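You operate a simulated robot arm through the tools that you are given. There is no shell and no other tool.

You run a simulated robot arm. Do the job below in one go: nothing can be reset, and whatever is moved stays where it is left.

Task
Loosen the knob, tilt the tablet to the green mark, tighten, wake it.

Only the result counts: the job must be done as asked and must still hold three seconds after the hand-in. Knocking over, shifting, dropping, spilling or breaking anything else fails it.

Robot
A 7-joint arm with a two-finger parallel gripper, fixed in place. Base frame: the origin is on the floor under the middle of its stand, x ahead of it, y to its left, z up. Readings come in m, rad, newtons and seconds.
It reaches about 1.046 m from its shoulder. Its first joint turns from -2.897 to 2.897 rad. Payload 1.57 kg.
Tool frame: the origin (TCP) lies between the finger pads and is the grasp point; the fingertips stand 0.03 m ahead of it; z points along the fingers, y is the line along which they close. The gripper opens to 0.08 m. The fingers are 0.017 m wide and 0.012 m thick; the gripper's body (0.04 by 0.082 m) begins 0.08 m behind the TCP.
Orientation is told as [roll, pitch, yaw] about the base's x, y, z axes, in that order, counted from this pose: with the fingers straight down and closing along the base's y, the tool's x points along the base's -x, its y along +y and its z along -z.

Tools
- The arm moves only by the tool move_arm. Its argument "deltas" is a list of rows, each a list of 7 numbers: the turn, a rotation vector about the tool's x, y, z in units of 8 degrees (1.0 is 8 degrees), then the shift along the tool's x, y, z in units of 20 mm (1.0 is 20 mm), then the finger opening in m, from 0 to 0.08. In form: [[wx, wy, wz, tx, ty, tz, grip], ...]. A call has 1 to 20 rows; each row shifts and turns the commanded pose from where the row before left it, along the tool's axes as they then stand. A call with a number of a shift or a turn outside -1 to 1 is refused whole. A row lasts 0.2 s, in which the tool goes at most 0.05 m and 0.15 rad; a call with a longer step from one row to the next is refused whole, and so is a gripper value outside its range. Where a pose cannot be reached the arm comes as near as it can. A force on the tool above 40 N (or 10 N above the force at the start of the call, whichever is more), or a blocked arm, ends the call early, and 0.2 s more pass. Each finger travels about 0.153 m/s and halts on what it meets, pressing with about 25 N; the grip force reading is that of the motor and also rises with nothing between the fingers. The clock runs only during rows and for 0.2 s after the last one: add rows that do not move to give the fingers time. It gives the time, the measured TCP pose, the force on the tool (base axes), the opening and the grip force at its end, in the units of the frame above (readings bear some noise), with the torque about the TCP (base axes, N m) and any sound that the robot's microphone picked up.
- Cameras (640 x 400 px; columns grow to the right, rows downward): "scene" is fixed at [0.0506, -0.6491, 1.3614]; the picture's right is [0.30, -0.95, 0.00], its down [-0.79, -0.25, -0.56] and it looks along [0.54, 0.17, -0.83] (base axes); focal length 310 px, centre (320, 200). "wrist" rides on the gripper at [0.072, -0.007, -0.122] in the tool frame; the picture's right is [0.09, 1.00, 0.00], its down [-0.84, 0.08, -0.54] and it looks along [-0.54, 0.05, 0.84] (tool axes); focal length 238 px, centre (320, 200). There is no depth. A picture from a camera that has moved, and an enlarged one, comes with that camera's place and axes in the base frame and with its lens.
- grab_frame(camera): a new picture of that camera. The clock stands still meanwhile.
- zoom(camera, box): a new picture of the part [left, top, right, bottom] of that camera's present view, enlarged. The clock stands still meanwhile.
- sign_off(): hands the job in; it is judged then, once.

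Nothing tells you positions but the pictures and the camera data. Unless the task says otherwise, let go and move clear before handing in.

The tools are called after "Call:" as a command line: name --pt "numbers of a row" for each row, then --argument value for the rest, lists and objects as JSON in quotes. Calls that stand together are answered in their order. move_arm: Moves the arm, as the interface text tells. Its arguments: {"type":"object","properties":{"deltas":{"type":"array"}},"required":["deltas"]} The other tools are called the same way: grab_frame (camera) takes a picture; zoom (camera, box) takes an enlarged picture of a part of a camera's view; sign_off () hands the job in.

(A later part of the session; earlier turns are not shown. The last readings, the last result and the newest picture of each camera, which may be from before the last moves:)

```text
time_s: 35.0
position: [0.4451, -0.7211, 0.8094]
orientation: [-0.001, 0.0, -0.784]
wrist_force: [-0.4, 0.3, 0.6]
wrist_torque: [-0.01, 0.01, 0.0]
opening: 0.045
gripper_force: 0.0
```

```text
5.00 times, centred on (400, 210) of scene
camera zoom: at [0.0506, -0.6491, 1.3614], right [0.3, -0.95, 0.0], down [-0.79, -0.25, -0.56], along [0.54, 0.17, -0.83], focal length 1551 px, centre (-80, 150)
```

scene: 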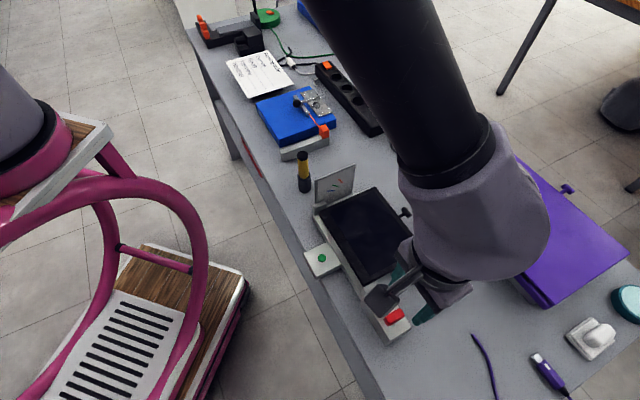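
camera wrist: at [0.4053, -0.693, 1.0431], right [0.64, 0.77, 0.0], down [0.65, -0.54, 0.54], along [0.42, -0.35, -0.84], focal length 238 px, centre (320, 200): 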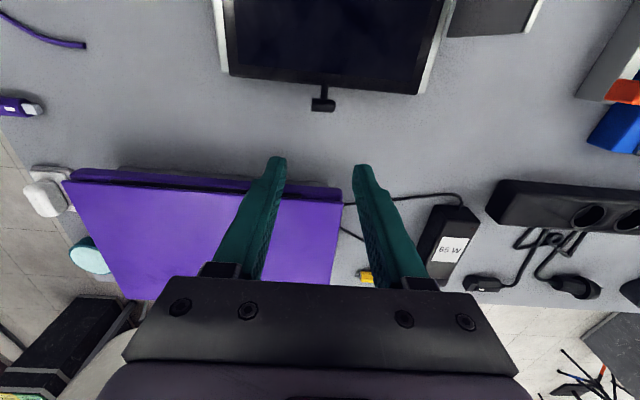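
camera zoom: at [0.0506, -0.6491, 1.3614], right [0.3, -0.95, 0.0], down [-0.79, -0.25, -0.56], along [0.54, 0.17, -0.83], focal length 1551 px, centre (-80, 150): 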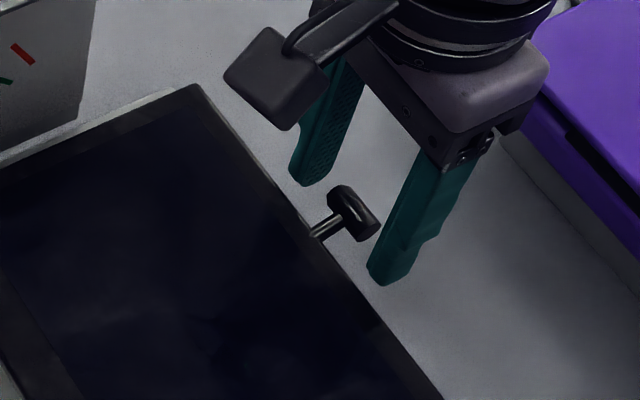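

The bar is centred between the fingers. I'll close on its ends.

Call:
move_arm --pt "0 0 0 0 0 0 0.035" --pt "0 0 0 0 0 0 0.025" --pt "0 0 0 0 0 0 0.015" --pt "0 0 0 0 0 0 0.015"

Call:
zoom --camera "wrist" --box '[240, 80, 400, 200]'

```text
time_s: 36.0
position: [0.4458, -0.7213, 0.8089]
orientation: [-0.001, 0.0, -0.784]
wrist_force: [1.0, 1.9, -0.8]
wrist_torque: [0.09, -0.04, -0.08]
opening: 0.0239
gripper_force: 36.2
```

```text
3.33 times, centred on (320, 140) of wrist
camera zoom: at [0.3895, -0.6756, 0.9321], right [0.64, 0.77, 0.0], down [0.65, -0.54, 0.54], along [0.42, -0.35, -0.84], focal length 794 px, centre (320, 400)
```

zoom: 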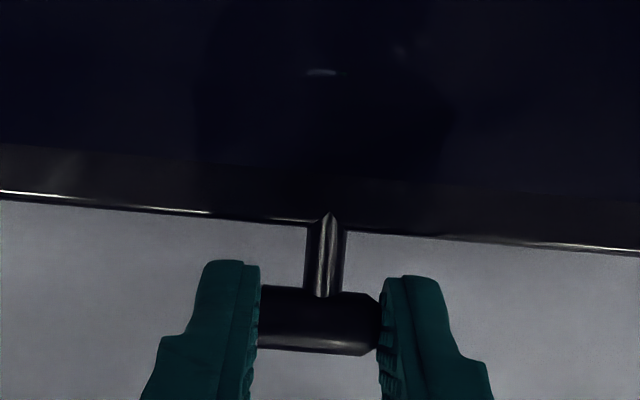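

The handle is gripped. I'll do a gentle test lift of about 4° around the near-edge hinge and watch the forces.

Call:
move_arm --pt "0 -0.25 0 0.06 0 -0.28 0.015" --pt "0 -0.25 0 0.06 0 -0.28 0.015" --pt "0 0 0 0 0 0 0.015"

Call:
zoom --camera "scene" --box '[290, 140, 450, 300]'

```text
time_s: 36.8
position: [0.4447, -0.7196, 0.8209]
orientation: [0.0, -0.073, -0.782]
wrist_force: [4.4, -8.3, -7.0]
wrist_torque: [-0.82, -0.74, -0.06]
opening: 0.0238
gripper_force: 35.9
```

```text
2.50 times, centred on (370, 220) of scene
camera zoom: at [0.0506, -0.6491, 1.3614], right [0.3, -0.95, 0.0], down [-0.79, -0.25, -0.56], along [0.54, 0.17, -0.83], focal length 776 px, centre (195, 150)
```

zoom: 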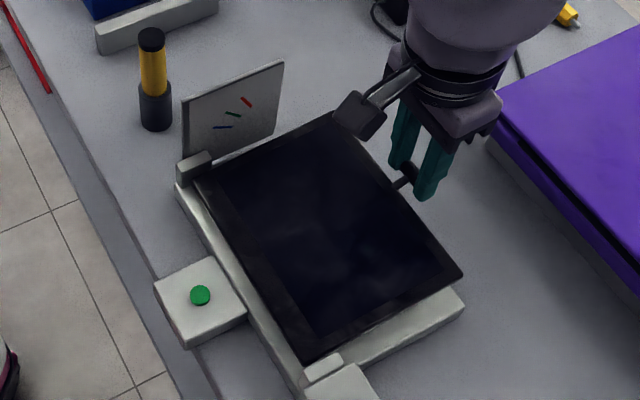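

The far edge lifted, which confirms the hinge at the near edge and a loosened clamp. There is a small outward force, so I'll trim the path and continue lifting.

Call:
move_arm --pt "0 -0.4 0 0.03 0 -0.45 0.015" --pt "0 -0.4 0 0.04 0 -0.45 0.015" --pt "0 -0.4 0 0.05 0 -0.45 0.015" --pt "0 0 0 0 0 0 0.015"

Call:
zoom --camera "scene" --box '[290, 140, 450, 300]'

```text
time_s: 37.8
position: [0.439, -0.7137, 0.8473]
orientation: [0.001, -0.232, -0.782]
wrist_force: [-10.2, 19.8, -11.2]
wrist_torque: [0.24, 0.14, 0.05]
opening: 0.0236
gripper_force: 35.7
```

```text
2.50 times, centred on (370, 220) of scene
camera zoom: at [0.0506, -0.6491, 1.3614], right [0.3, -0.95, 0.0], down [-0.79, -0.25, -0.56], along [0.54, 0.17, -0.83], focal length 776 px, centre (195, 150)
```

zoom: 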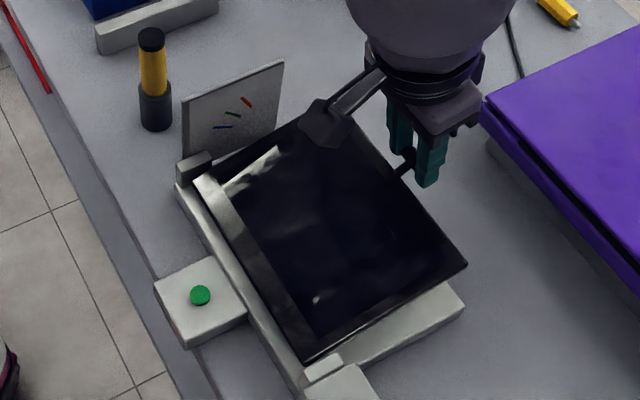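

The tablet is now at about 13°, with the path slightly too far outward. I'll correct inward and continue along the arc.

Call:
move_arm --pt "0 -0.4 0 0.19 0 -0.4 0.015" --pt "0 -0.4 0 0.09 0 -0.44 0.015" --pt "0 -0.4 0 0.06 0 -0.44 0.015" --pt "0 0 0 0 0 0 0.015"

```text
time_s: 38.8
position: [0.4287, -0.7044, 0.8695]
orientation: [0.001, -0.402, -0.784]
wrist_force: [-8.3, 24.3, -14.9]
wrist_torque: [0.44, 0.14, 0.08]
opening: 0.0239
gripper_force: 35.9
```

At about 23° the side force is still mildly outward, so I'll pull the path in by about 2 mm and continue.

Call:
move_arm --pt "0 -0.377 0 0.23 0.04 -0.43 0.015" --pt "0 -0.377 0 0.09 0 -0.45 0.015" --pt "0 -0.377 0 0.065 0 -0.45 0.015" --pt "0 0 0 0 0 0 0.015"

Call:
zoom --camera "scene" --box '[290, 140, 450, 300]'

Call:
grab_frame --camera "wrist"

```text
time_s: 39.8
position: [0.4155, -0.6919, 0.8908]
orientation: [-0.002, -0.565, -0.781]
wrist_force: [-2.2, 4.4, -8.3]
wrist_torque: [0.14, 0.04, -0.17]
opening: 0.0238
gripper_force: 35.8
```

```text
2.50 times, centred on (370, 220) of scene
camera zoom: at [0.0506, -0.6491, 1.3614], right [0.3, -0.95, 0.0], down [-0.79, -0.25, -0.56], along [0.54, 0.17, -0.83], focal length 776 px, centre (195, 150)
```

zoom: 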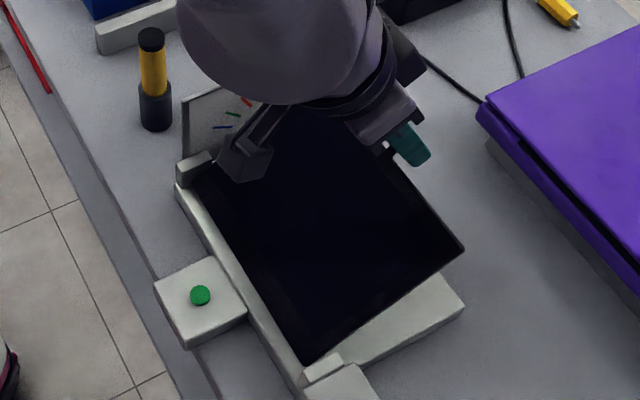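

```text
taken
camera wrist: at [0.322, -0.608, 0.9571], right [0.65, 0.76, -0.05], down [0.35, -0.24, 0.91], along [0.68, -0.6, -0.42], focal length 238 px, centre (320, 200)
```

wrist: 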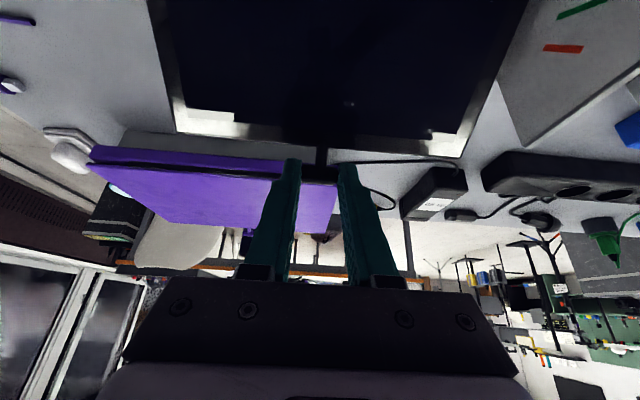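

Forces are low now and the tablet is at about 32°. Before going on I'll measure the marks precisely with tight zooms.

Call:
zoom --camera "scene" --box '[312, 160, 360, 208]'

Call:
zoom --camera "scene" --box '[325, 174, 350, 196]'

Call:
zoom --camera "wrist" --box '[480, 0, 640, 100]'

```text
8.33 times, centred on (336, 184) of scene
camera zoom: at [0.0506, -0.6491, 1.3614], right [0.3, -0.95, 0.0], down [-0.79, -0.25, -0.56], along [0.54, 0.17, -0.83], focal length 2586 px, centre (187, 333)
```

zoom: 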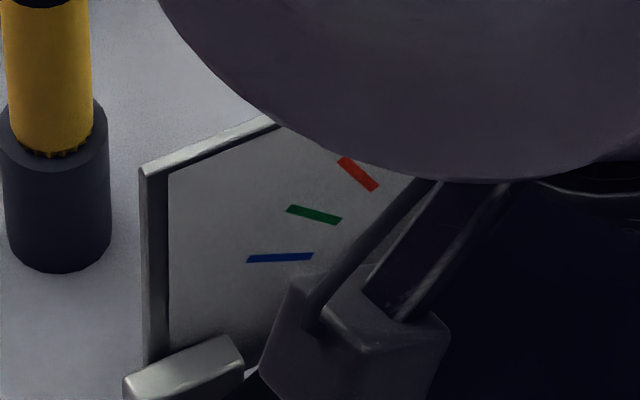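

```text
16.00 times, centred on (338, 185) of scene
camera zoom: at [0.0506, -0.6491, 1.3614], right [0.3, -0.95, 0.0], down [-0.79, -0.25, -0.56], along [0.54, 0.17, -0.83], focal length 4964 px, centre (40, 440)
```

zoom: 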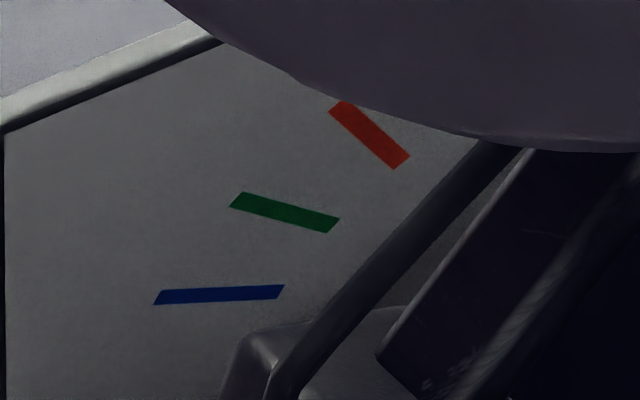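

```text
4.00 times, centred on (560, 50) of wrist
camera zoom: at [0.322, -0.608, 0.9571], right [0.65, 0.76, -0.05], down [0.35, -0.24, 0.91], along [0.68, -0.6, -0.42], focal length 953 px, centre (-640, 800)
```

zoom: 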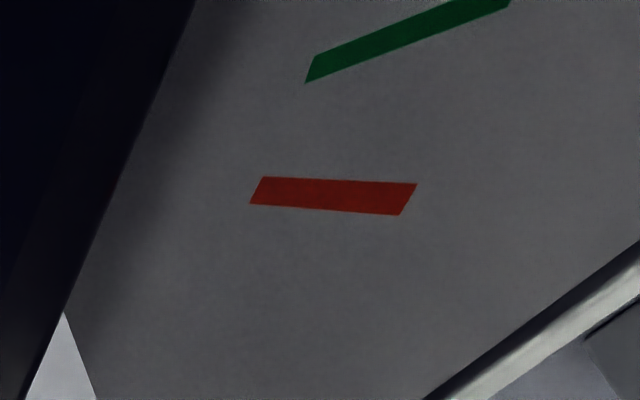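

The marks measure almost exactly 30° (blue), 45° (green) and 60° (red), so the goal is a 45° tilt. From its corner positions the tablet is now at about 34°, so I'll continue up the arc.

Call:
move_arm --pt "0 -0.358 0 0.12 0 -0.44 0.015" --pt "0 -0.358 0 0.094 0 -0.404 0.015" --pt "0 -0.358 0 0.091 0 -0.402 0.015" --pt "0 -0.25 0 0.066 0 -0.28 0.015" --pt "0 0 0 0 0 0 0.015"

Call:
zoom --camera "scene" --box '[290, 140, 450, 300]'

Call:
zoom --camera "scene" --box '[350, 210, 430, 290]'

```text
time_s: 41.0
position: [0.3998, -0.6761, 0.9121]
orientation: [-0.001, -0.749, -0.779]
wrist_force: [8.6, -5.2, 1.0]
wrist_torque: [-0.7, -0.75, 0.09]
opening: 0.0242
gripper_force: 36.1
```

```text
2.50 times, centred on (370, 220) of scene
camera zoom: at [0.0506, -0.6491, 1.3614], right [0.3, -0.95, 0.0], down [-0.79, -0.25, -0.56], along [0.54, 0.17, -0.83], focal length 776 px, centre (195, 150)
```

zoom: 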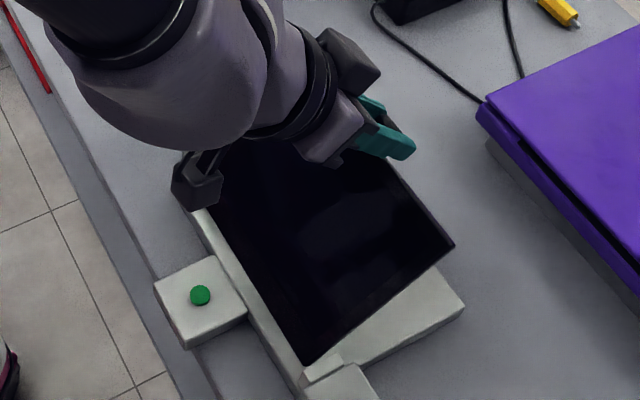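

```text
5.00 times, centred on (390, 250) of scene
camera zoom: at [0.0506, -0.6491, 1.3614], right [0.3, -0.95, 0.0], down [-0.79, -0.25, -0.56], along [0.54, 0.17, -0.83], focal length 1551 px, centre (-30, -50)
```

zoom: 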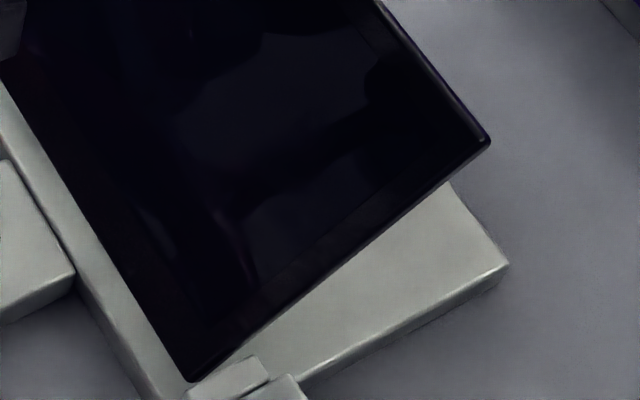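

By the corner geometry the tablet is now near 44–44.5°. I'll zoom tightly on its right-hand corners for a more precise reading.

Call:
zoom --camera "scene" --box '[412, 228, 436, 250]'

Call:
zoom --camera "scene" --box '[350, 275, 376, 297]'

Call:
grab_frame --camera "wrist"

```text
16.00 times, centred on (424, 239) of scene
camera zoom: at [0.0506, -0.6491, 1.3614], right [0.3, -0.95, 0.0], down [-0.79, -0.25, -0.56], along [0.54, 0.17, -0.83], focal length 4964 px, centre (-1344, -424)
```

zoom: 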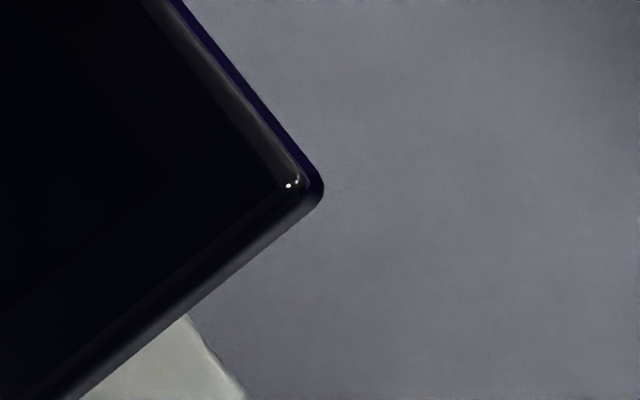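

```text
16.00 times, centred on (363, 286) of scene
camera zoom: at [0.0506, -0.6491, 1.3614], right [0.3, -0.95, 0.0], down [-0.79, -0.25, -0.56], along [0.54, 0.17, -0.83], focal length 4964 px, centre (-368, -1176)
```

zoom: 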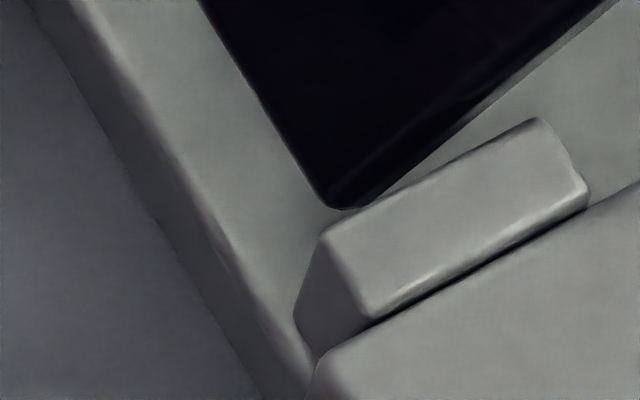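

```text
taken
camera wrist: at [0.2983, -0.5848, 0.9529], right [0.65, 0.75, -0.06], down [0.23, -0.12, 0.97], along [0.72, -0.65, -0.25], focal length 238 px, centre (320, 200)
```

wrist: 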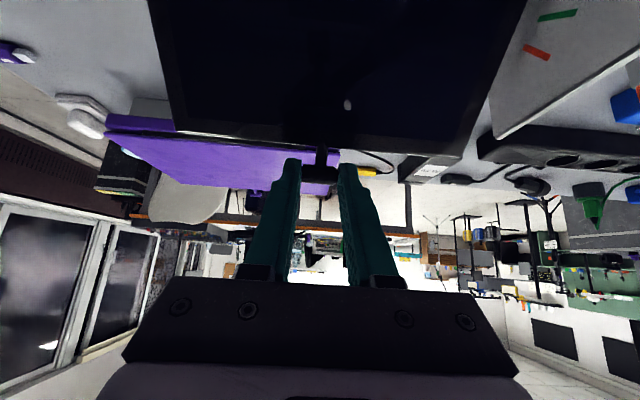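

The reading is about 44°, so I'll add roughly one more degree and then check.

Call:
move_arm --pt "0 -0.13 0 0.0 0 -0.15 0.015" --pt "0 0 0 0 0 0 0.015" --pt "0 0 0 0 0 0 0.015"

Call:
zoom --camera "scene" --box '[412, 228, 436, 250]'

Call:
zoom --camera "scene" --box '[350, 275, 376, 297]'

```text
time_s: 41.8
position: [0.3981, -0.6738, 0.9134]
orientation: [-0.002, -0.768, -0.782]
wrist_force: [12.1, -5.7, 4.7]
wrist_torque: [-0.62, -0.82, -0.02]
opening: 0.0238
gripper_force: 35.8
```

```text
16.00 times, centred on (424, 239) of scene
camera zoom: at [0.0506, -0.6491, 1.3614], right [0.3, -0.95, 0.0], down [-0.79, -0.25, -0.56], along [0.54, 0.17, -0.83], focal length 4964 px, centre (-1344, -424)
```

zoom: 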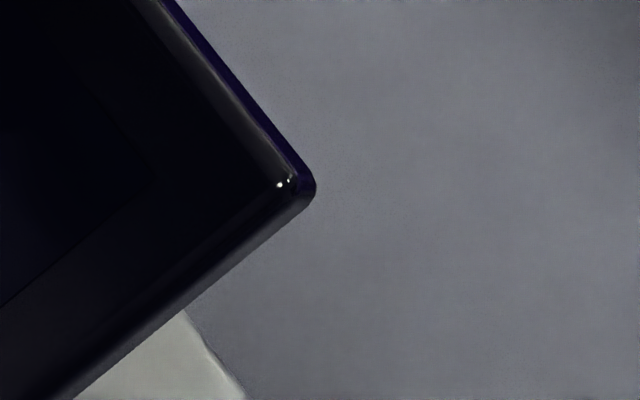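

```text
16.00 times, centred on (363, 286) of scene
camera zoom: at [0.0506, -0.6491, 1.3614], right [0.3, -0.95, 0.0], down [-0.79, -0.25, -0.56], along [0.54, 0.17, -0.83], focal length 4964 px, centre (-368, -1176)
```

zoom: 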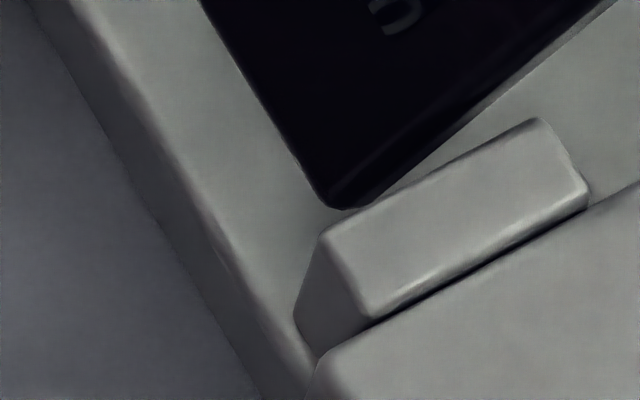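

The tablet now reads about 44.9°. Before letting go I'll test whether the loose hinge holds it, by lowering about 3° in the grip and reading whether I have to push down or the tablet sinks by itself.

Call:
move_arm --pt "0 0.18 0 -0.07 0 0.208 0.015" --pt "0 0.18 0 -0.04 0 0.208 0.015" --pt "0 0 0 0 0 0 0.015"

Call:
zoom --camera "scene" --box '[412, 228, 436, 250]'

```text
time_s: 42.6
position: [0.4028, -0.678, 0.9099]
orientation: [0.001, -0.715, -0.783]
wrist_force: [6.8, 2.0, 13.3]
wrist_torque: [0.66, 0.39, 0.16]
opening: 0.0236
gripper_force: 36.2
```

```text
16.00 times, centred on (424, 239) of scene
camera zoom: at [0.0506, -0.6491, 1.3614], right [0.3, -0.95, 0.0], down [-0.79, -0.25, -0.56], along [0.54, 0.17, -0.83], focal length 4964 px, centre (-1344, -424)
```

zoom: 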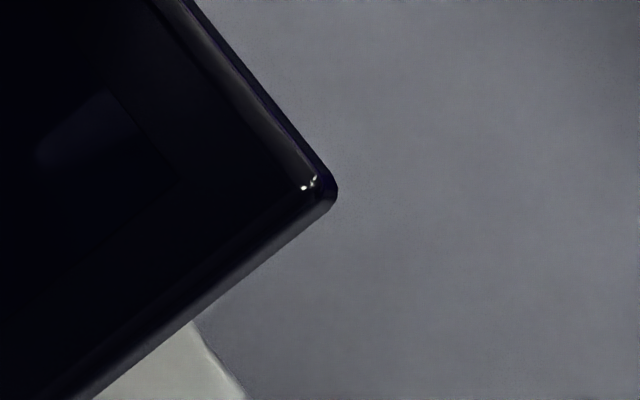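

The readings suggest hinge friction exceeds the gravity torque. I'll take one more lowering sample to be sure, with the radial load relieved.

Call:
move_arm --pt "0 0.25 0 -0.1 0 0.284 0.015" --pt "0 0.25 0 -0.06 0 0.26 0.015" --pt "0 0 0 0 0 0 0.015" --pt "0 0 0 0 0 0 0.015"

```text
time_s: 43.6
position: [0.4087, -0.6859, 0.9017]
orientation: [0.002, -0.644, -0.784]
wrist_force: [-1.2, 4.2, -4.1]
wrist_torque: [0.2, 0.22, 0.03]
opening: 0.0238
gripper_force: 36.0
```

The last reading is ambiguous about whether the hinge holds by itself. I don't want to risk a drop from 45°, so I'll lower the tablet nearly flat and do the release test there.

Call:
move_arm --pt "0 0.602 0 -0.058 0 0.706 0.015" --pt "0 0.573 0 -0.08 0 0.664 0.015" --pt "0 0.573 0 -0.076 0 0.654 0.015" --pt "0 0 0 0 0 0 0.015"

```text
time_s: 44.6
position: [0.4291, -0.7046, 0.8719]
orientation: [-0.003, -0.402, -0.781]
wrist_force: [4.8, -4.6, 7.2]
wrist_torque: [0.56, 0.48, -0.07]
opening: 0.0239
gripper_force: 36.0
```

The pull is similar whether raising or lowering, so the fully loose hinge probably won't hold the tablet alone. I'll lower it to just above flat and test there.

Call:
move_arm --pt "0 0.573 0 -0.08 0 0.7 0.015" --pt "0 0.573 0 -0.1 0 0.67 0.015" --pt "0 0.573 0 -0.1 0 0.655 0.015" --pt "0 0.43 0 -0.087 0 0.5 0.015" --pt "0 0 0 0 0 0 0.015"

Call:
zoom --camera "scene" --box '[290, 140, 450, 300]'

```text
time_s: 45.8
position: [0.4452, -0.7187, 0.8229]
orientation: [-0.001, -0.101, -0.781]
wrist_force: [13.1, -16.1, 1.1]
wrist_torque: [-0.19, -0.33, -0.14]
opening: 0.0235
gripper_force: 35.9
```

```text
2.50 times, centred on (370, 220) of scene
camera zoom: at [0.0506, -0.6491, 1.3614], right [0.3, -0.95, 0.0], down [-0.79, -0.25, -0.56], along [0.54, 0.17, -0.83], focal length 776 px, centre (195, 150)
```

zoom: 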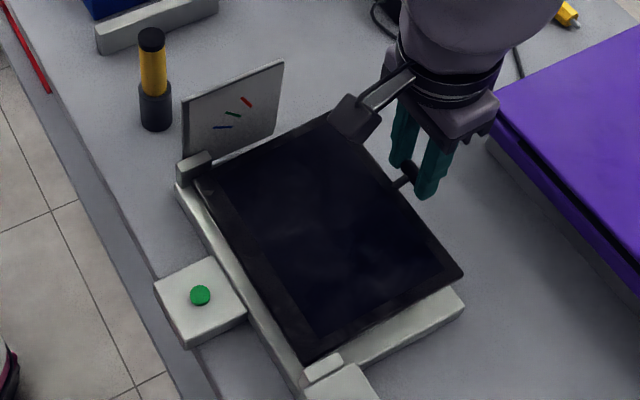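

The tablet is about 5° above flat. I'll relieve the side load and open the fingers to see whether it stays.

Call:
move_arm --pt "0 0 0 -0.08 0 0 0.015" --pt "0 0 0 0 0 0 0.03" --pt "0 0 0 0 0 0 0.045" --pt "0 0 0 0 0 0 0.045"

Call:
zoom --camera "scene" --box '[290, 140, 450, 300]'

Call:
zoom --camera "wrist" --box '[240, 80, 400, 200]'

```text
time_s: 46.8
position: [0.4456, -0.7194, 0.8232]
orientation: [0.001, -0.1, -0.784]
wrist_force: [0.0, -0.5, 0.6]
wrist_torque: [0.01, -0.03, 0.01]
opening: 0.0449
gripper_force: 0.0
```

```text
2.50 times, centred on (370, 220) of scene
camera zoom: at [0.0506, -0.6491, 1.3614], right [0.3, -0.95, 0.0], down [-0.79, -0.25, -0.56], along [0.54, 0.17, -0.83], focal length 776 px, centre (195, 150)
```

zoom: 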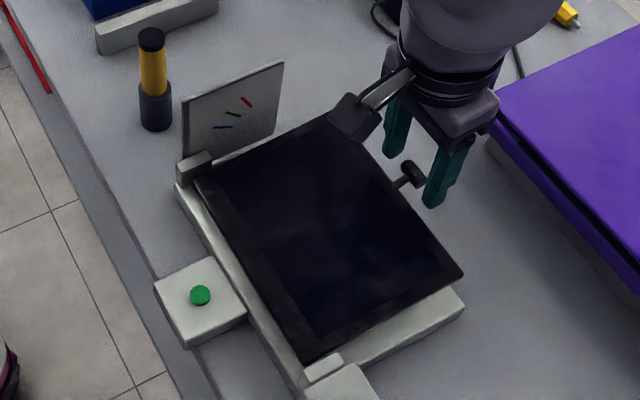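

```text
3.33 times, centred on (320, 140) of wrist
camera zoom: at [0.3795, -0.6651, 0.9384], right [0.64, 0.77, -0.01], down [0.61, -0.49, 0.62], along [0.48, -0.4, -0.78], focal length 794 px, centre (320, 400)
```

zoom: 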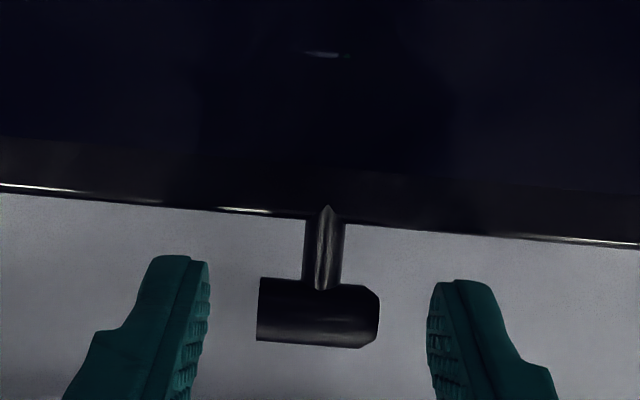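

The tablet seems to have stayed. I'll zoom in for a precise comparison and wait a moment to see if it creeps.

Call:
zoom --camera "scene" --box '[412, 238, 436, 260]'

Call:
move_arm --pt "0 0 0 0 0 0 0.045" --pt "0 0 0 0 0 0 0.045" --pt "0 0 0 0 0 0 0.045" --pt "0 0 0 0 0 0 0.045" --pt "0 0 0 0 0 0 0.045" --pt "0 0 0 0 0 0 0.045"

Call:
zoom --camera "scene" --box '[412, 238, 436, 260]'

```text
16.00 times, centred on (424, 249) of scene
camera zoom: at [0.0506, -0.6491, 1.3614], right [0.3, -0.95, 0.0], down [-0.79, -0.25, -0.56], along [0.54, 0.17, -0.83], focal length 4964 px, centre (-1344, -584)
```

zoom: 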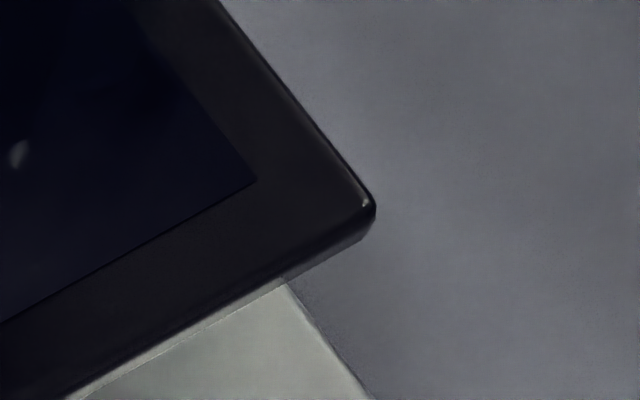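

```text
time_s: 48.2
position: [0.4451, -0.7194, 0.8234]
orientation: [-0.001, -0.102, -0.785]
wrist_force: [0.2, -0.3, -1.0]
wrist_torque: [-0.01, 0.01, -0.01]
opening: 0.0452
gripper_force: 0.0
```

```text
16.00 times, centred on (424, 249) of scene
camera zoom: at [0.0506, -0.6491, 1.3614], right [0.3, -0.95, 0.0], down [-0.79, -0.25, -0.56], along [0.54, 0.17, -0.83], focal length 4964 px, centre (-1344, -584)
```

zoom: 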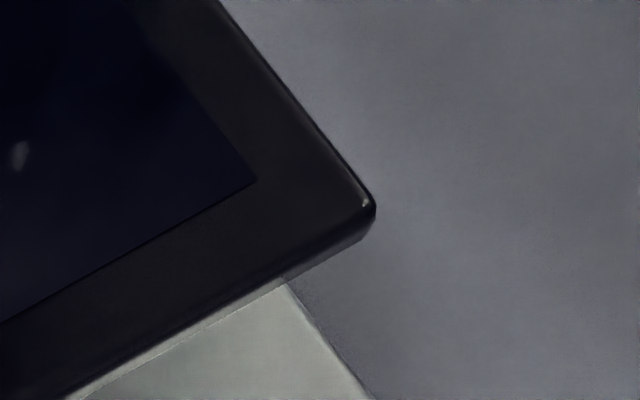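

The loosened hinge holds the tablet still even at 5°, where gravity pulls hardest, so it will hold at 45° until I tighten. I'll re-grip and lift again along the arc.

Call:
move_arm --pt "0 0 0 0 0 0 0.03" --pt "0 0 0 0 0 0 0.015" --pt "0 0 0 0 0 0 0.015" --pt "0 -0.625 0 0.166 0 -0.715 0.015" --pt "0 -0.625 0 0.166 0 -0.715 0.015" --pt "0 0 0 0 0 0 0.015"

```text
time_s: 49.6
position: [0.4377, -0.7122, 0.8528]
orientation: [0.001, -0.279, -0.783]
wrist_force: [-3.0, -3.4, 0.0]
wrist_torque: [-0.05, 0.19, -0.2]
opening: 0.0238
gripper_force: 35.8
```

Forces are very low with this path. I'll continue upward.

Call:
move_arm --pt "0 -0.625 0 0.17 0 -0.7 0.015" --pt "0 -0.625 0 0.166 0 -0.715 0.015" --pt "0 -0.625 0 0.166 0 -0.715 0.015" --pt "0 0 0 0 0 0 0.015"

```text
time_s: 50.6
position: [0.4202, -0.6944, 0.8894]
orientation: [-0.001, -0.54, -0.784]
wrist_force: [4.8, -7.4, 2.2]
wrist_torque: [-0.48, -0.39, -0.03]
opening: 0.0239
gripper_force: 35.7
```

Call:
move_arm --pt "0 -0.625 0 0.13 0 -0.715 0.015" --pt "0 -0.625 0 0.14 0 -0.715 0.015" --pt "0 -0.5 0 0.11 0 -0.57 0.015" --pt "0 0 0 0 0 0 0.015"

Call:
zoom --camera "scene" --box '[412, 228, 436, 250]'

Call:
zoom --camera "scene" --box '[350, 275, 376, 297]'

```text
time_s: 51.6
position: [0.3977, -0.6737, 0.9148]
orientation: [0.002, -0.781, -0.786]
wrist_force: [-1.5, -1.9, -6.1]
wrist_torque: [-0.29, -0.16, -0.13]
opening: 0.024
gripper_force: 35.8
```

```text
16.00 times, centred on (424, 239) of scene
camera zoom: at [0.0506, -0.6491, 1.3614], right [0.3, -0.95, 0.0], down [-0.79, -0.25, -0.56], along [0.54, 0.17, -0.83], focal length 4964 px, centre (-1344, -424)
```

zoom: 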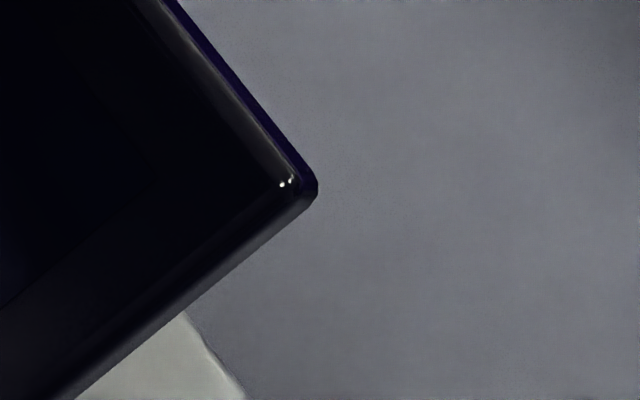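

```text
16.00 times, centred on (363, 286) of scene
camera zoom: at [0.0506, -0.6491, 1.3614], right [0.3, -0.95, 0.0], down [-0.79, -0.25, -0.56], along [0.54, 0.17, -0.83], focal length 4964 px, centre (-368, -1176)
```

zoom: 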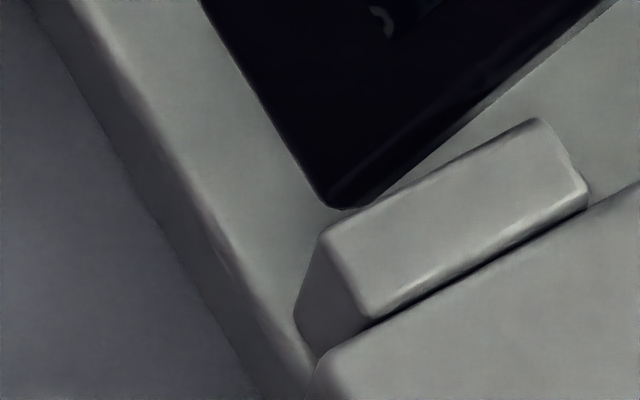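

The tablet reads about 44.6–45°, with almost no residual force. I'll release the handle and back straight away from it.

Call:
move_arm --pt "0 0 0 0 0 0 0.03" --pt "0 0 0 0 0 0 0.045" --pt "0 0 0 0 0 0 0.045" --pt "0 0 0 0 0 -0.8 0.045" --pt "0 0 0 0 0 -1 0.045" --pt "0 0 0 0 0 -1 0.045" --pt "0 0 0 0 0 -1 0.045"

Call:
zoom --camera "scene" --box '[412, 228, 436, 250]'

Call:
grab_frame --camera "wrist"

Call:
grab_frame --camera "scene"

```text
time_s: 53.2
position: [0.3618, -0.6355, 0.9691]
orientation: [0.002, -0.781, -0.783]
wrist_force: [0.8, 0.6, 0.0]
wrist_torque: [0.01, -0.03, 0.0]
opening: 0.0449
gripper_force: 0.0
```

```text
16.00 times, centred on (424, 239) of scene
camera zoom: at [0.0506, -0.6491, 1.3614], right [0.3, -0.95, 0.0], down [-0.79, -0.25, -0.56], along [0.54, 0.17, -0.83], focal length 4964 px, centre (-1344, -424)
```

zoom: 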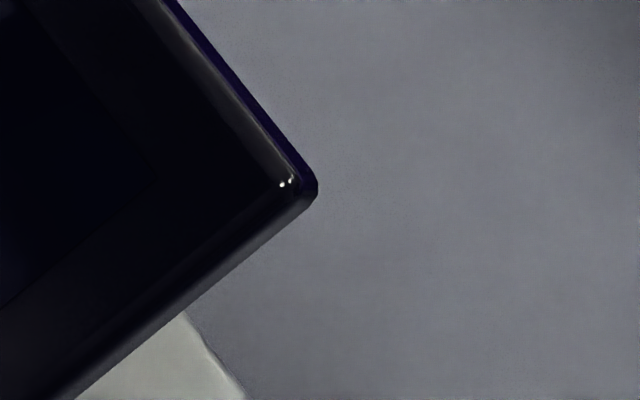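

```text
taken
camera wrist: at [0.2592, -0.5442, 1.0055], right [0.66, 0.75, -0.06], down [0.2, -0.09, 0.97], along [0.73, -0.65, -0.22], focal length 238 px, centre (320, 200)
```

wrist: 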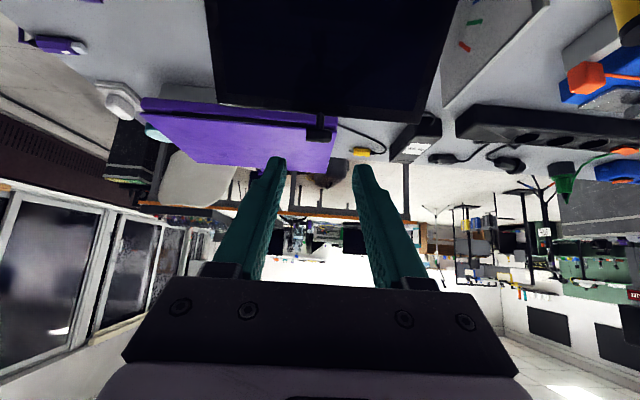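

```text
taken
```

scene: 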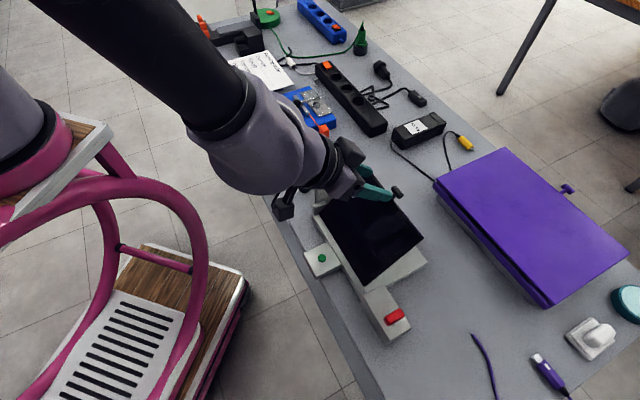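

The tablet stays where I left it. Before tightening I want a true side-on check of the angle, so I'll rise, level the tool and swing to the right-hand end for the same side view as before.

Call:
move_arm --pt "0 0 0 -0.75 0 -0.75 0.08" --pt "0 0 0 -0.75 0 -0.75 0.08" --pt "0 0 0 -0.75 0 -0.75 0.08" --pt "0 0.932 0 0 0 0 0.08" --pt "0 0.932 0 0 0 0 0.08" --pt "0 0.932 0 0 0 0 0.08" --pt "0 0.932 0 0 0 0 0.08" --pt "0 0.932 0 0 0 0 0.08" --pt "0 0.932 0 0 0 0 0.08"

Call:
move_arm --pt "0 0 -0.936 0 0 0 0.08" --pt "0 0 -0.936 0 0 0 0.08" --pt "0 0 -0.936 0 0 0 0.08" --pt "0 0 -0.936 0 0 0 0.08" --pt "0 0 -0.936 0 0 0 0.08" --pt "0 0 -0.936 0 0 0 0.08" --pt "0 0 -0.936 0 0 0 0.08" --pt "0 0 -0.936 0 0 0 0.08" --pt "0 0 -0.936 0 0 0 0.08" --pt "0 0 -0.936 0 0 0 0.08" --pt "0 0 -0.936 0 0 0 0.08" --pt "0 0 -0.936 0 0 0 0.08"

Call:
grab_frame --camera "wrist"

```text
time_s: 55.2
position: [0.3607, -0.6363, 1.0342]
orientation: [0.001, -0.001, -0.784]
wrist_force: [-0.9, 0.0, 0.2]
wrist_torque: [0.02, -0.05, -0.04]
opening: 0.0798
gripper_force: 0.1
```

```text
time_s: 57.8
position: [0.3614, -0.6362, 1.0337]
orientation: [-0.003, 0.0, 0.786]
wrist_force: [0.3, 0.3, 0.2]
wrist_torque: [0.02, 0.0, -0.01]
opening: 0.0801
gripper_force: 0.1
```

```text
taken
camera wrist: at [0.314, -0.6914, 1.156], right [-0.77, 0.64, 0.0], down [0.54, 0.65, 0.54], along [0.35, 0.42, -0.84], focal length 238 px, centre (320, 200)
```

wrist: 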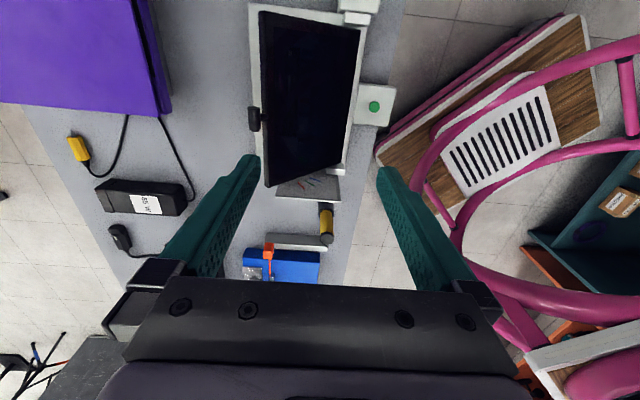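

Call:
move_arm --pt "0 0 0 0.9225 -0.172 0.55 0.08" --pt "0 0 0 0.9225 -0.172 0.55 0.08" --pt "0 0 0 0.9225 -0.172 0.55 0.08" --pt "0 0 0 0.9225 -0.172 0.55 0.08" --pt "0 0 0 0.9225 -0.172 0.55 0.08" --pt "0 0 0 0.9225 -0.172 0.55 0.08" --pt "0 0 0 0.9225 -0.172 0.55 0.08" --pt "0 0 0 0.9225 -0.172 0.55 0.08" --pt "0 -0.85 0 0 0 0 0.08" --pt "0 -0.85 0 0 0 0 0.08" --pt "0 -0.85 0 0 0 0 0.08" --pt "0 -0.85 0 0 0 0 0.08" --pt "0 -0.85 0 0 0 0 0.08" --pt "0 -0.85 0 0 0 0 0.08" --pt "0 -0.85 0 0 0 0 0.08"

Call:
grab_frame --camera "wrist"

Call:
zoom --camera "wrist" --box '[220, 0, 440, 140]'

```text
time_s: 61.0
position: [0.2772, -0.759, 0.9469]
orientation: [-0.004, -0.833, 0.789]
wrist_force: [0.6, 0.3, 0.2]
wrist_torque: [-0.04, 0.05, 0.03]
opening: 0.08
gripper_force: 0.2
```

```text
taken
camera wrist: at [0.1834, -0.8619, 0.9755], right [-0.75, 0.66, -0.07], down [0.06, 0.17, 0.98], along [0.66, 0.73, -0.17], focal length 238 px, centre (320, 200)
```

wrist: 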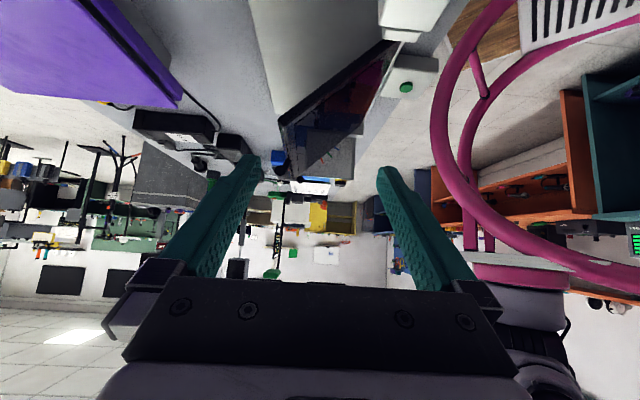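

```text
2.86 times, centred on (330, 70) of wrist
camera zoom: at [0.1834, -0.8619, 0.9755], right [-0.75, 0.66, -0.07], down [0.06, 0.17, 0.98], along [0.66, 0.73, -0.17], focal length 681 px, centre (291, 571)
```

zoom: 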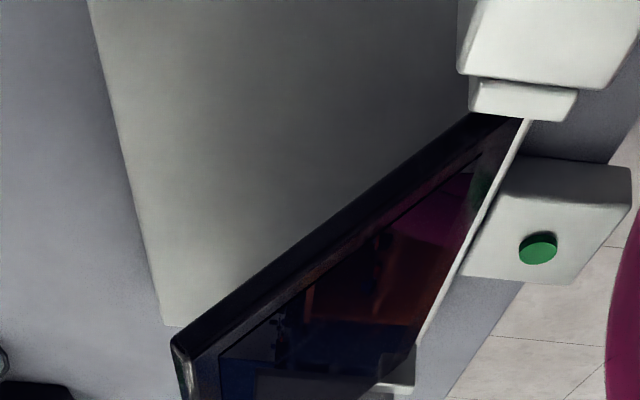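

From this side view the tablet's edge measures about 44.4°. I'll zoom in on both ends of the edge to refine that.

Call:
zoom --camera "wrist" --box '[270, 90, 334, 130]'

Call:
zoom --camera "wrist" --box '[340, 30, 404, 70]'

Call:
zoom --camera "wrist" --box '[270, 30, 400, 130]'

```text
10.00 times, centred on (302, 110) of wrist
camera zoom: at [0.1834, -0.8619, 0.9755], right [-0.75, 0.66, -0.07], down [0.06, 0.17, 0.98], along [0.66, 0.73, -0.17], focal length 2384 px, centre (500, 1100)
```

zoom: 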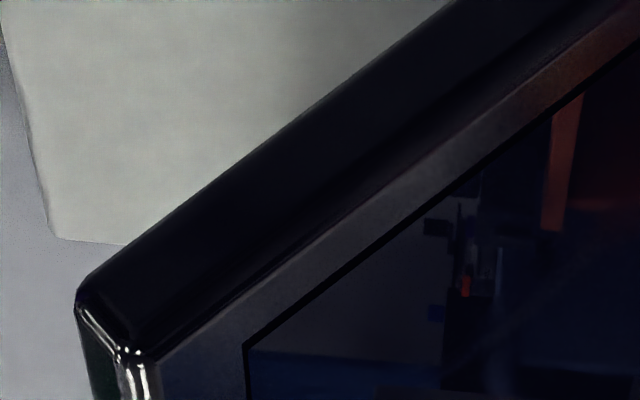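

```text
10.00 times, centred on (372, 50) of wrist
camera zoom: at [0.1834, -0.8619, 0.9755], right [-0.75, 0.66, -0.07], down [0.06, 0.17, 0.98], along [0.66, 0.73, -0.17], focal length 2384 px, centre (-200, 1700)
```

zoom: 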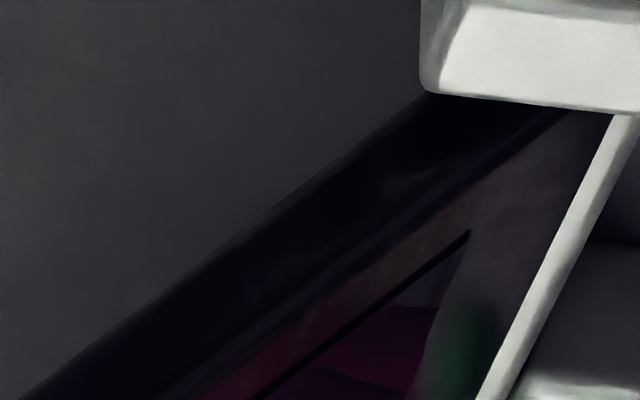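

```text
4.00 times, centred on (335, 80) of wrist
camera zoom: at [0.1834, -0.8619, 0.9755], right [-0.75, 0.66, -0.07], down [0.06, 0.17, 0.98], along [0.66, 0.73, -0.17], focal length 953 px, centre (260, 680)
```

zoom: 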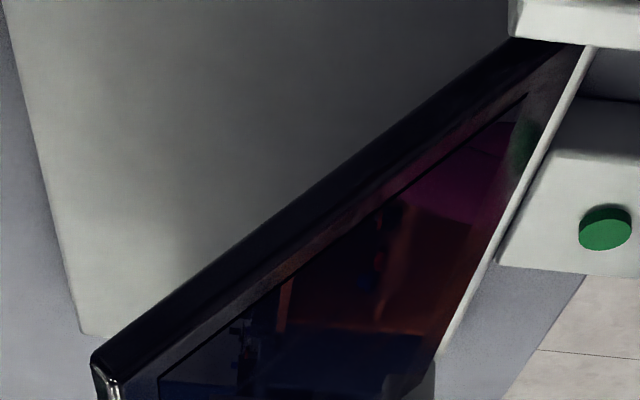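

Two separate edge lines both give 44.8°, which matches the 45° green mark. Now I'll go back to the red knob to tighten it: level the tool, move over the knob, and turn the wrist to match the bar.

Call:
move_arm --pt "0 0.852 0 0 0 0 0.06" --pt "0 0.852 0 0 0 0 0.06" --pt "0 0.852 0 0 0 0 0.06" --pt "0 0.852 0 0 0 0 0.06" --pt "0 0.852 0 0 0 0 0.06" --pt "0 0.852 0 0 0 0 0.06" --pt "0 0.852 0 0 0 0 0.06" --pt "0 0 0 0.31 0.8 0.6 0.06" --pt "0 0 0 0.31 0.8 0.6 0.045" --pt "0 0 0 0.31 0.8 0.6 0.045" --pt "0 0 0 0.31 0.8 0.6 0.045"

Call:
move_arm --pt "0 0 0.939 0 0 0 0.045" --pt "0 0 0.939 0 0 0 0.045" --pt "0 0 0.939 0 0 0 0.045" --pt "0 0 0.939 0 0 0 0.045" --pt "0 0 0.939 0 0 0 0.045" --pt "0 0 0.939 0 0 0 0.045" --pt "0 0 0.939 0 0 0 0.045" --pt "0 0 0.939 0 0 0 0.045" --pt "0 0 0.939 0 0 0 0.045" --pt "0 0 0.939 0 0 0 0.045" --pt "0 0 0.939 0 0 0 0.045" --pt "0 0 0.939 0 0 0 0.045"

Call:
zoom --camera "wrist" --box '[220, 80, 420, 220]'

Call:
zoom --camera "scene" --box '[412, 228, 436, 250]'

```text
time_s: 63.4
position: [0.2149, -0.7311, 0.8985]
orientation: [-0.001, 0.004, 0.786]
wrist_force: [-0.1, -0.7, -0.9]
wrist_torque: [0.0, 0.03, -0.02]
opening: 0.0452
gripper_force: 0.0
```

```text
time_s: 66.0
position: [0.2141, -0.7317, 0.8981]
orientation: [-0.001, -0.004, -0.789]
wrist_force: [-0.2, 0.2, 0.8]
wrist_torque: [0.03, 0.01, 0.03]
opening: 0.0452
gripper_force: 0.1
```

```text
2.86 times, centred on (320, 150) of wrist
camera zoom: at [0.1573, -0.6853, 1.0205], right [0.64, 0.77, 0.0], down [0.64, -0.54, 0.54], along [0.42, -0.35, -0.84], focal length 681 px, centre (320, 343)
```

zoom: 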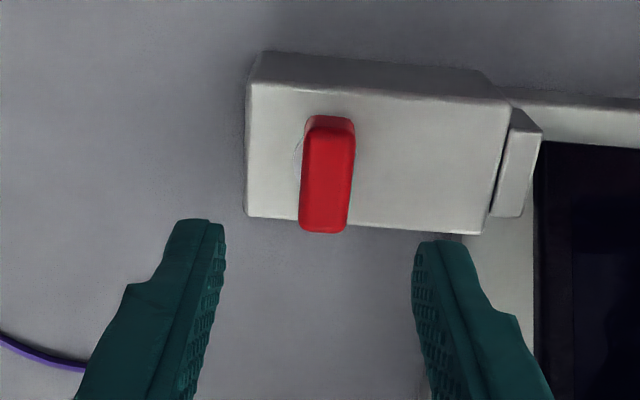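

```text
16.00 times, centred on (424, 239) of scene
camera zoom: at [0.0506, -0.6491, 1.3614], right [0.3, -0.95, 0.0], down [-0.79, -0.25, -0.56], along [0.54, 0.17, -0.83], focal length 4964 px, centre (-1344, -424)
```

zoom: 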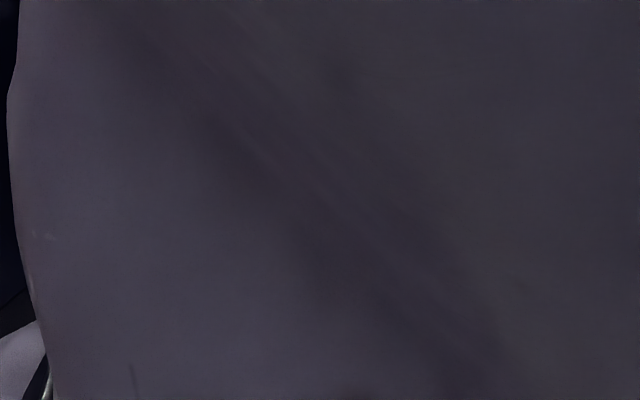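

The bar is centred and aligned with the fingers. I'll descend, grip and start turning clockwise.

Call:
move_arm --pt "0 0 0 0.03 0.03 0.85 0.045" --pt "0 0 0 0 0 0.85 0.045" --pt "0 0 0 0 0 0.85 0.045" --pt "0 0 0 0 0 0.85 0.045" --pt "0 0 0 0 0 0 0.03" --pt "0 0 0 0 0 0 0.02" --pt "0 0 0 0 0 0 0.005" --pt "0 0 0 0 0 0 0.005"

Call:
zoom --camera "wrist" --box '[220, 80, 420, 220]'

```text
time_s: 67.8
position: [0.2133, -0.7313, 0.8279]
orientation: [-0.003, -0.002, -0.787]
wrist_force: [5.3, 7.1, 0.0]
wrist_torque: [0.12, -0.41, 0.04]
opening: 0.0159
gripper_force: 31.2
```

```text
2.86 times, centred on (320, 150) of wrist
camera zoom: at [0.1581, -0.684, 0.9523], right [0.64, 0.77, 0.0], down [0.65, -0.54, 0.54], along [0.42, -0.35, -0.84], focal length 681 px, centre (320, 343)
```

zoom: 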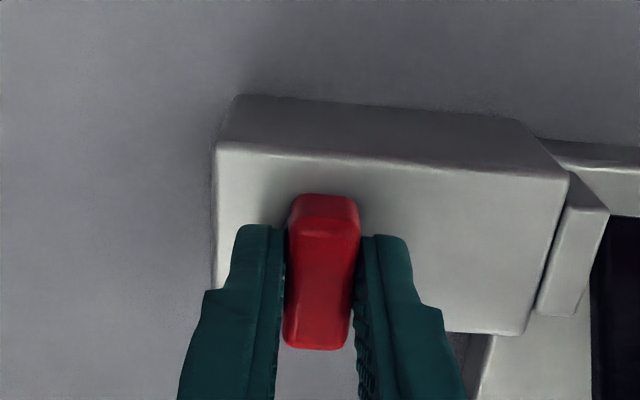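

Call:
move_arm --pt "0 0 0.8 0 0.03 0 0.005" --pt "0 0 0.8 0 0 0 0.005" --pt "0 0 0.8 0 0 0 0.005" --pt "0 0 0 0 0 0 0.005"

```text
time_s: 68.8
position: [0.2149, -0.7308, 0.8301]
orientation: [-0.001, -0.002, -1.123]
wrist_force: [8.3, 5.1, 2.2]
wrist_torque: [1.09, 0.05, -0.01]
opening: 0.0158
gripper_force: 31.5
```

The turn is going smoothly with a light side load. I'll continue clockwise with a small correction.

Call:
move_arm --pt "0 0 0.8 0 0.035 0 0.005" --pt "0 0 0.8 0 0 0 0.005" --pt "0 0 0.8 0 0 0 0.005" --pt "0 0 0 0 0 0 0.005"

Call:
zoom --camera "wrist" --box '[220, 80, 420, 220]'

```text
time_s: 69.8
position: [0.2146, -0.7296, 0.8299]
orientation: [-0.003, -0.004, -1.46]
wrist_force: [9.2, 8.0, 8.1]
wrist_torque: [0.72, -0.31, 0.02]
opening: 0.0157
gripper_force: 30.9
```

```text
2.86 times, centred on (320, 150) of wrist
camera zoom: at [0.1996, -0.6589, 0.9522], right [0.98, 0.2, 0.0], down [0.17, -0.82, 0.54], along [0.11, -0.53, -0.84], focal length 681 px, centre (320, 343)
```

zoom: 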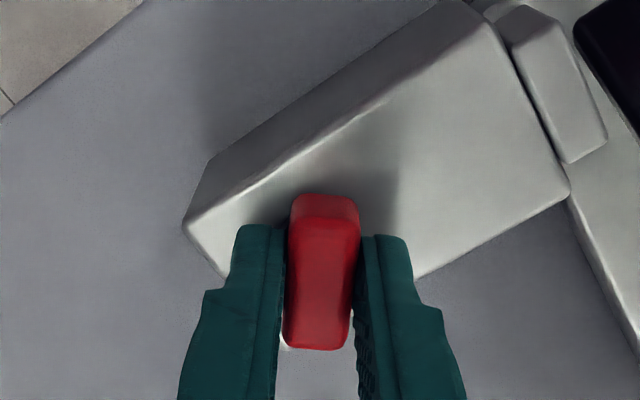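

Call:
move_arm --pt "0 0 0.8 0.03 0.035 -0.02 0.005" --pt "0 0 0.8 0 0 0 0.005" --pt "0 0 0.8 0 0 0 0.005" --pt "0 0 0 0 0 0 0.005"

```text
time_s: 70.8
position: [0.2169, -0.729, 0.8305]
orientation: [0.0, 0.002, -1.794]
wrist_force: [9.5, 1.9, -8.7]
wrist_torque: [-0.78, 0.0, 0.0]
opening: 0.0159
gripper_force: 31.2
```

Call:
move_arm --pt "0 0 0.8 0 0 0 0.005" --pt "0 0 0.8 0 0 0 0.005" --pt "0 0 0.8 0 0 0 0.005" --pt "0 0 0.8 0 0 0 0.005" --pt "0 0 0 0 0 0 0.005"

Call:
zoom --camera "wrist" --box '[220, 80, 420, 220]'

```text
time_s: 72.0
position: [0.2156, -0.7296, 0.831]
orientation: [0.0, -0.002, -2.242]
wrist_force: [10.9, 0.0, -18.1]
wrist_torque: [-0.48, 0.23, 0.02]
opening: 0.0157
gripper_force: 31.9
```

```text
2.86 times, centred on (320, 150) of wrist
camera zoom: at [0.2544, -0.6697, 0.9523], right [0.84, -0.55, 0.0], down [-0.46, -0.7, 0.54], along [-0.3, -0.46, -0.84], focal length 681 px, centre (320, 343)
```

zoom: 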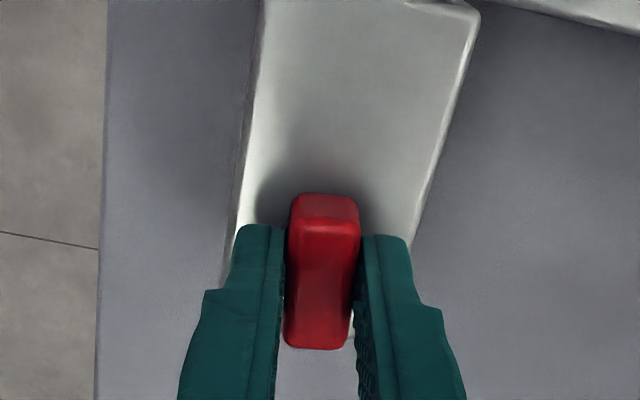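

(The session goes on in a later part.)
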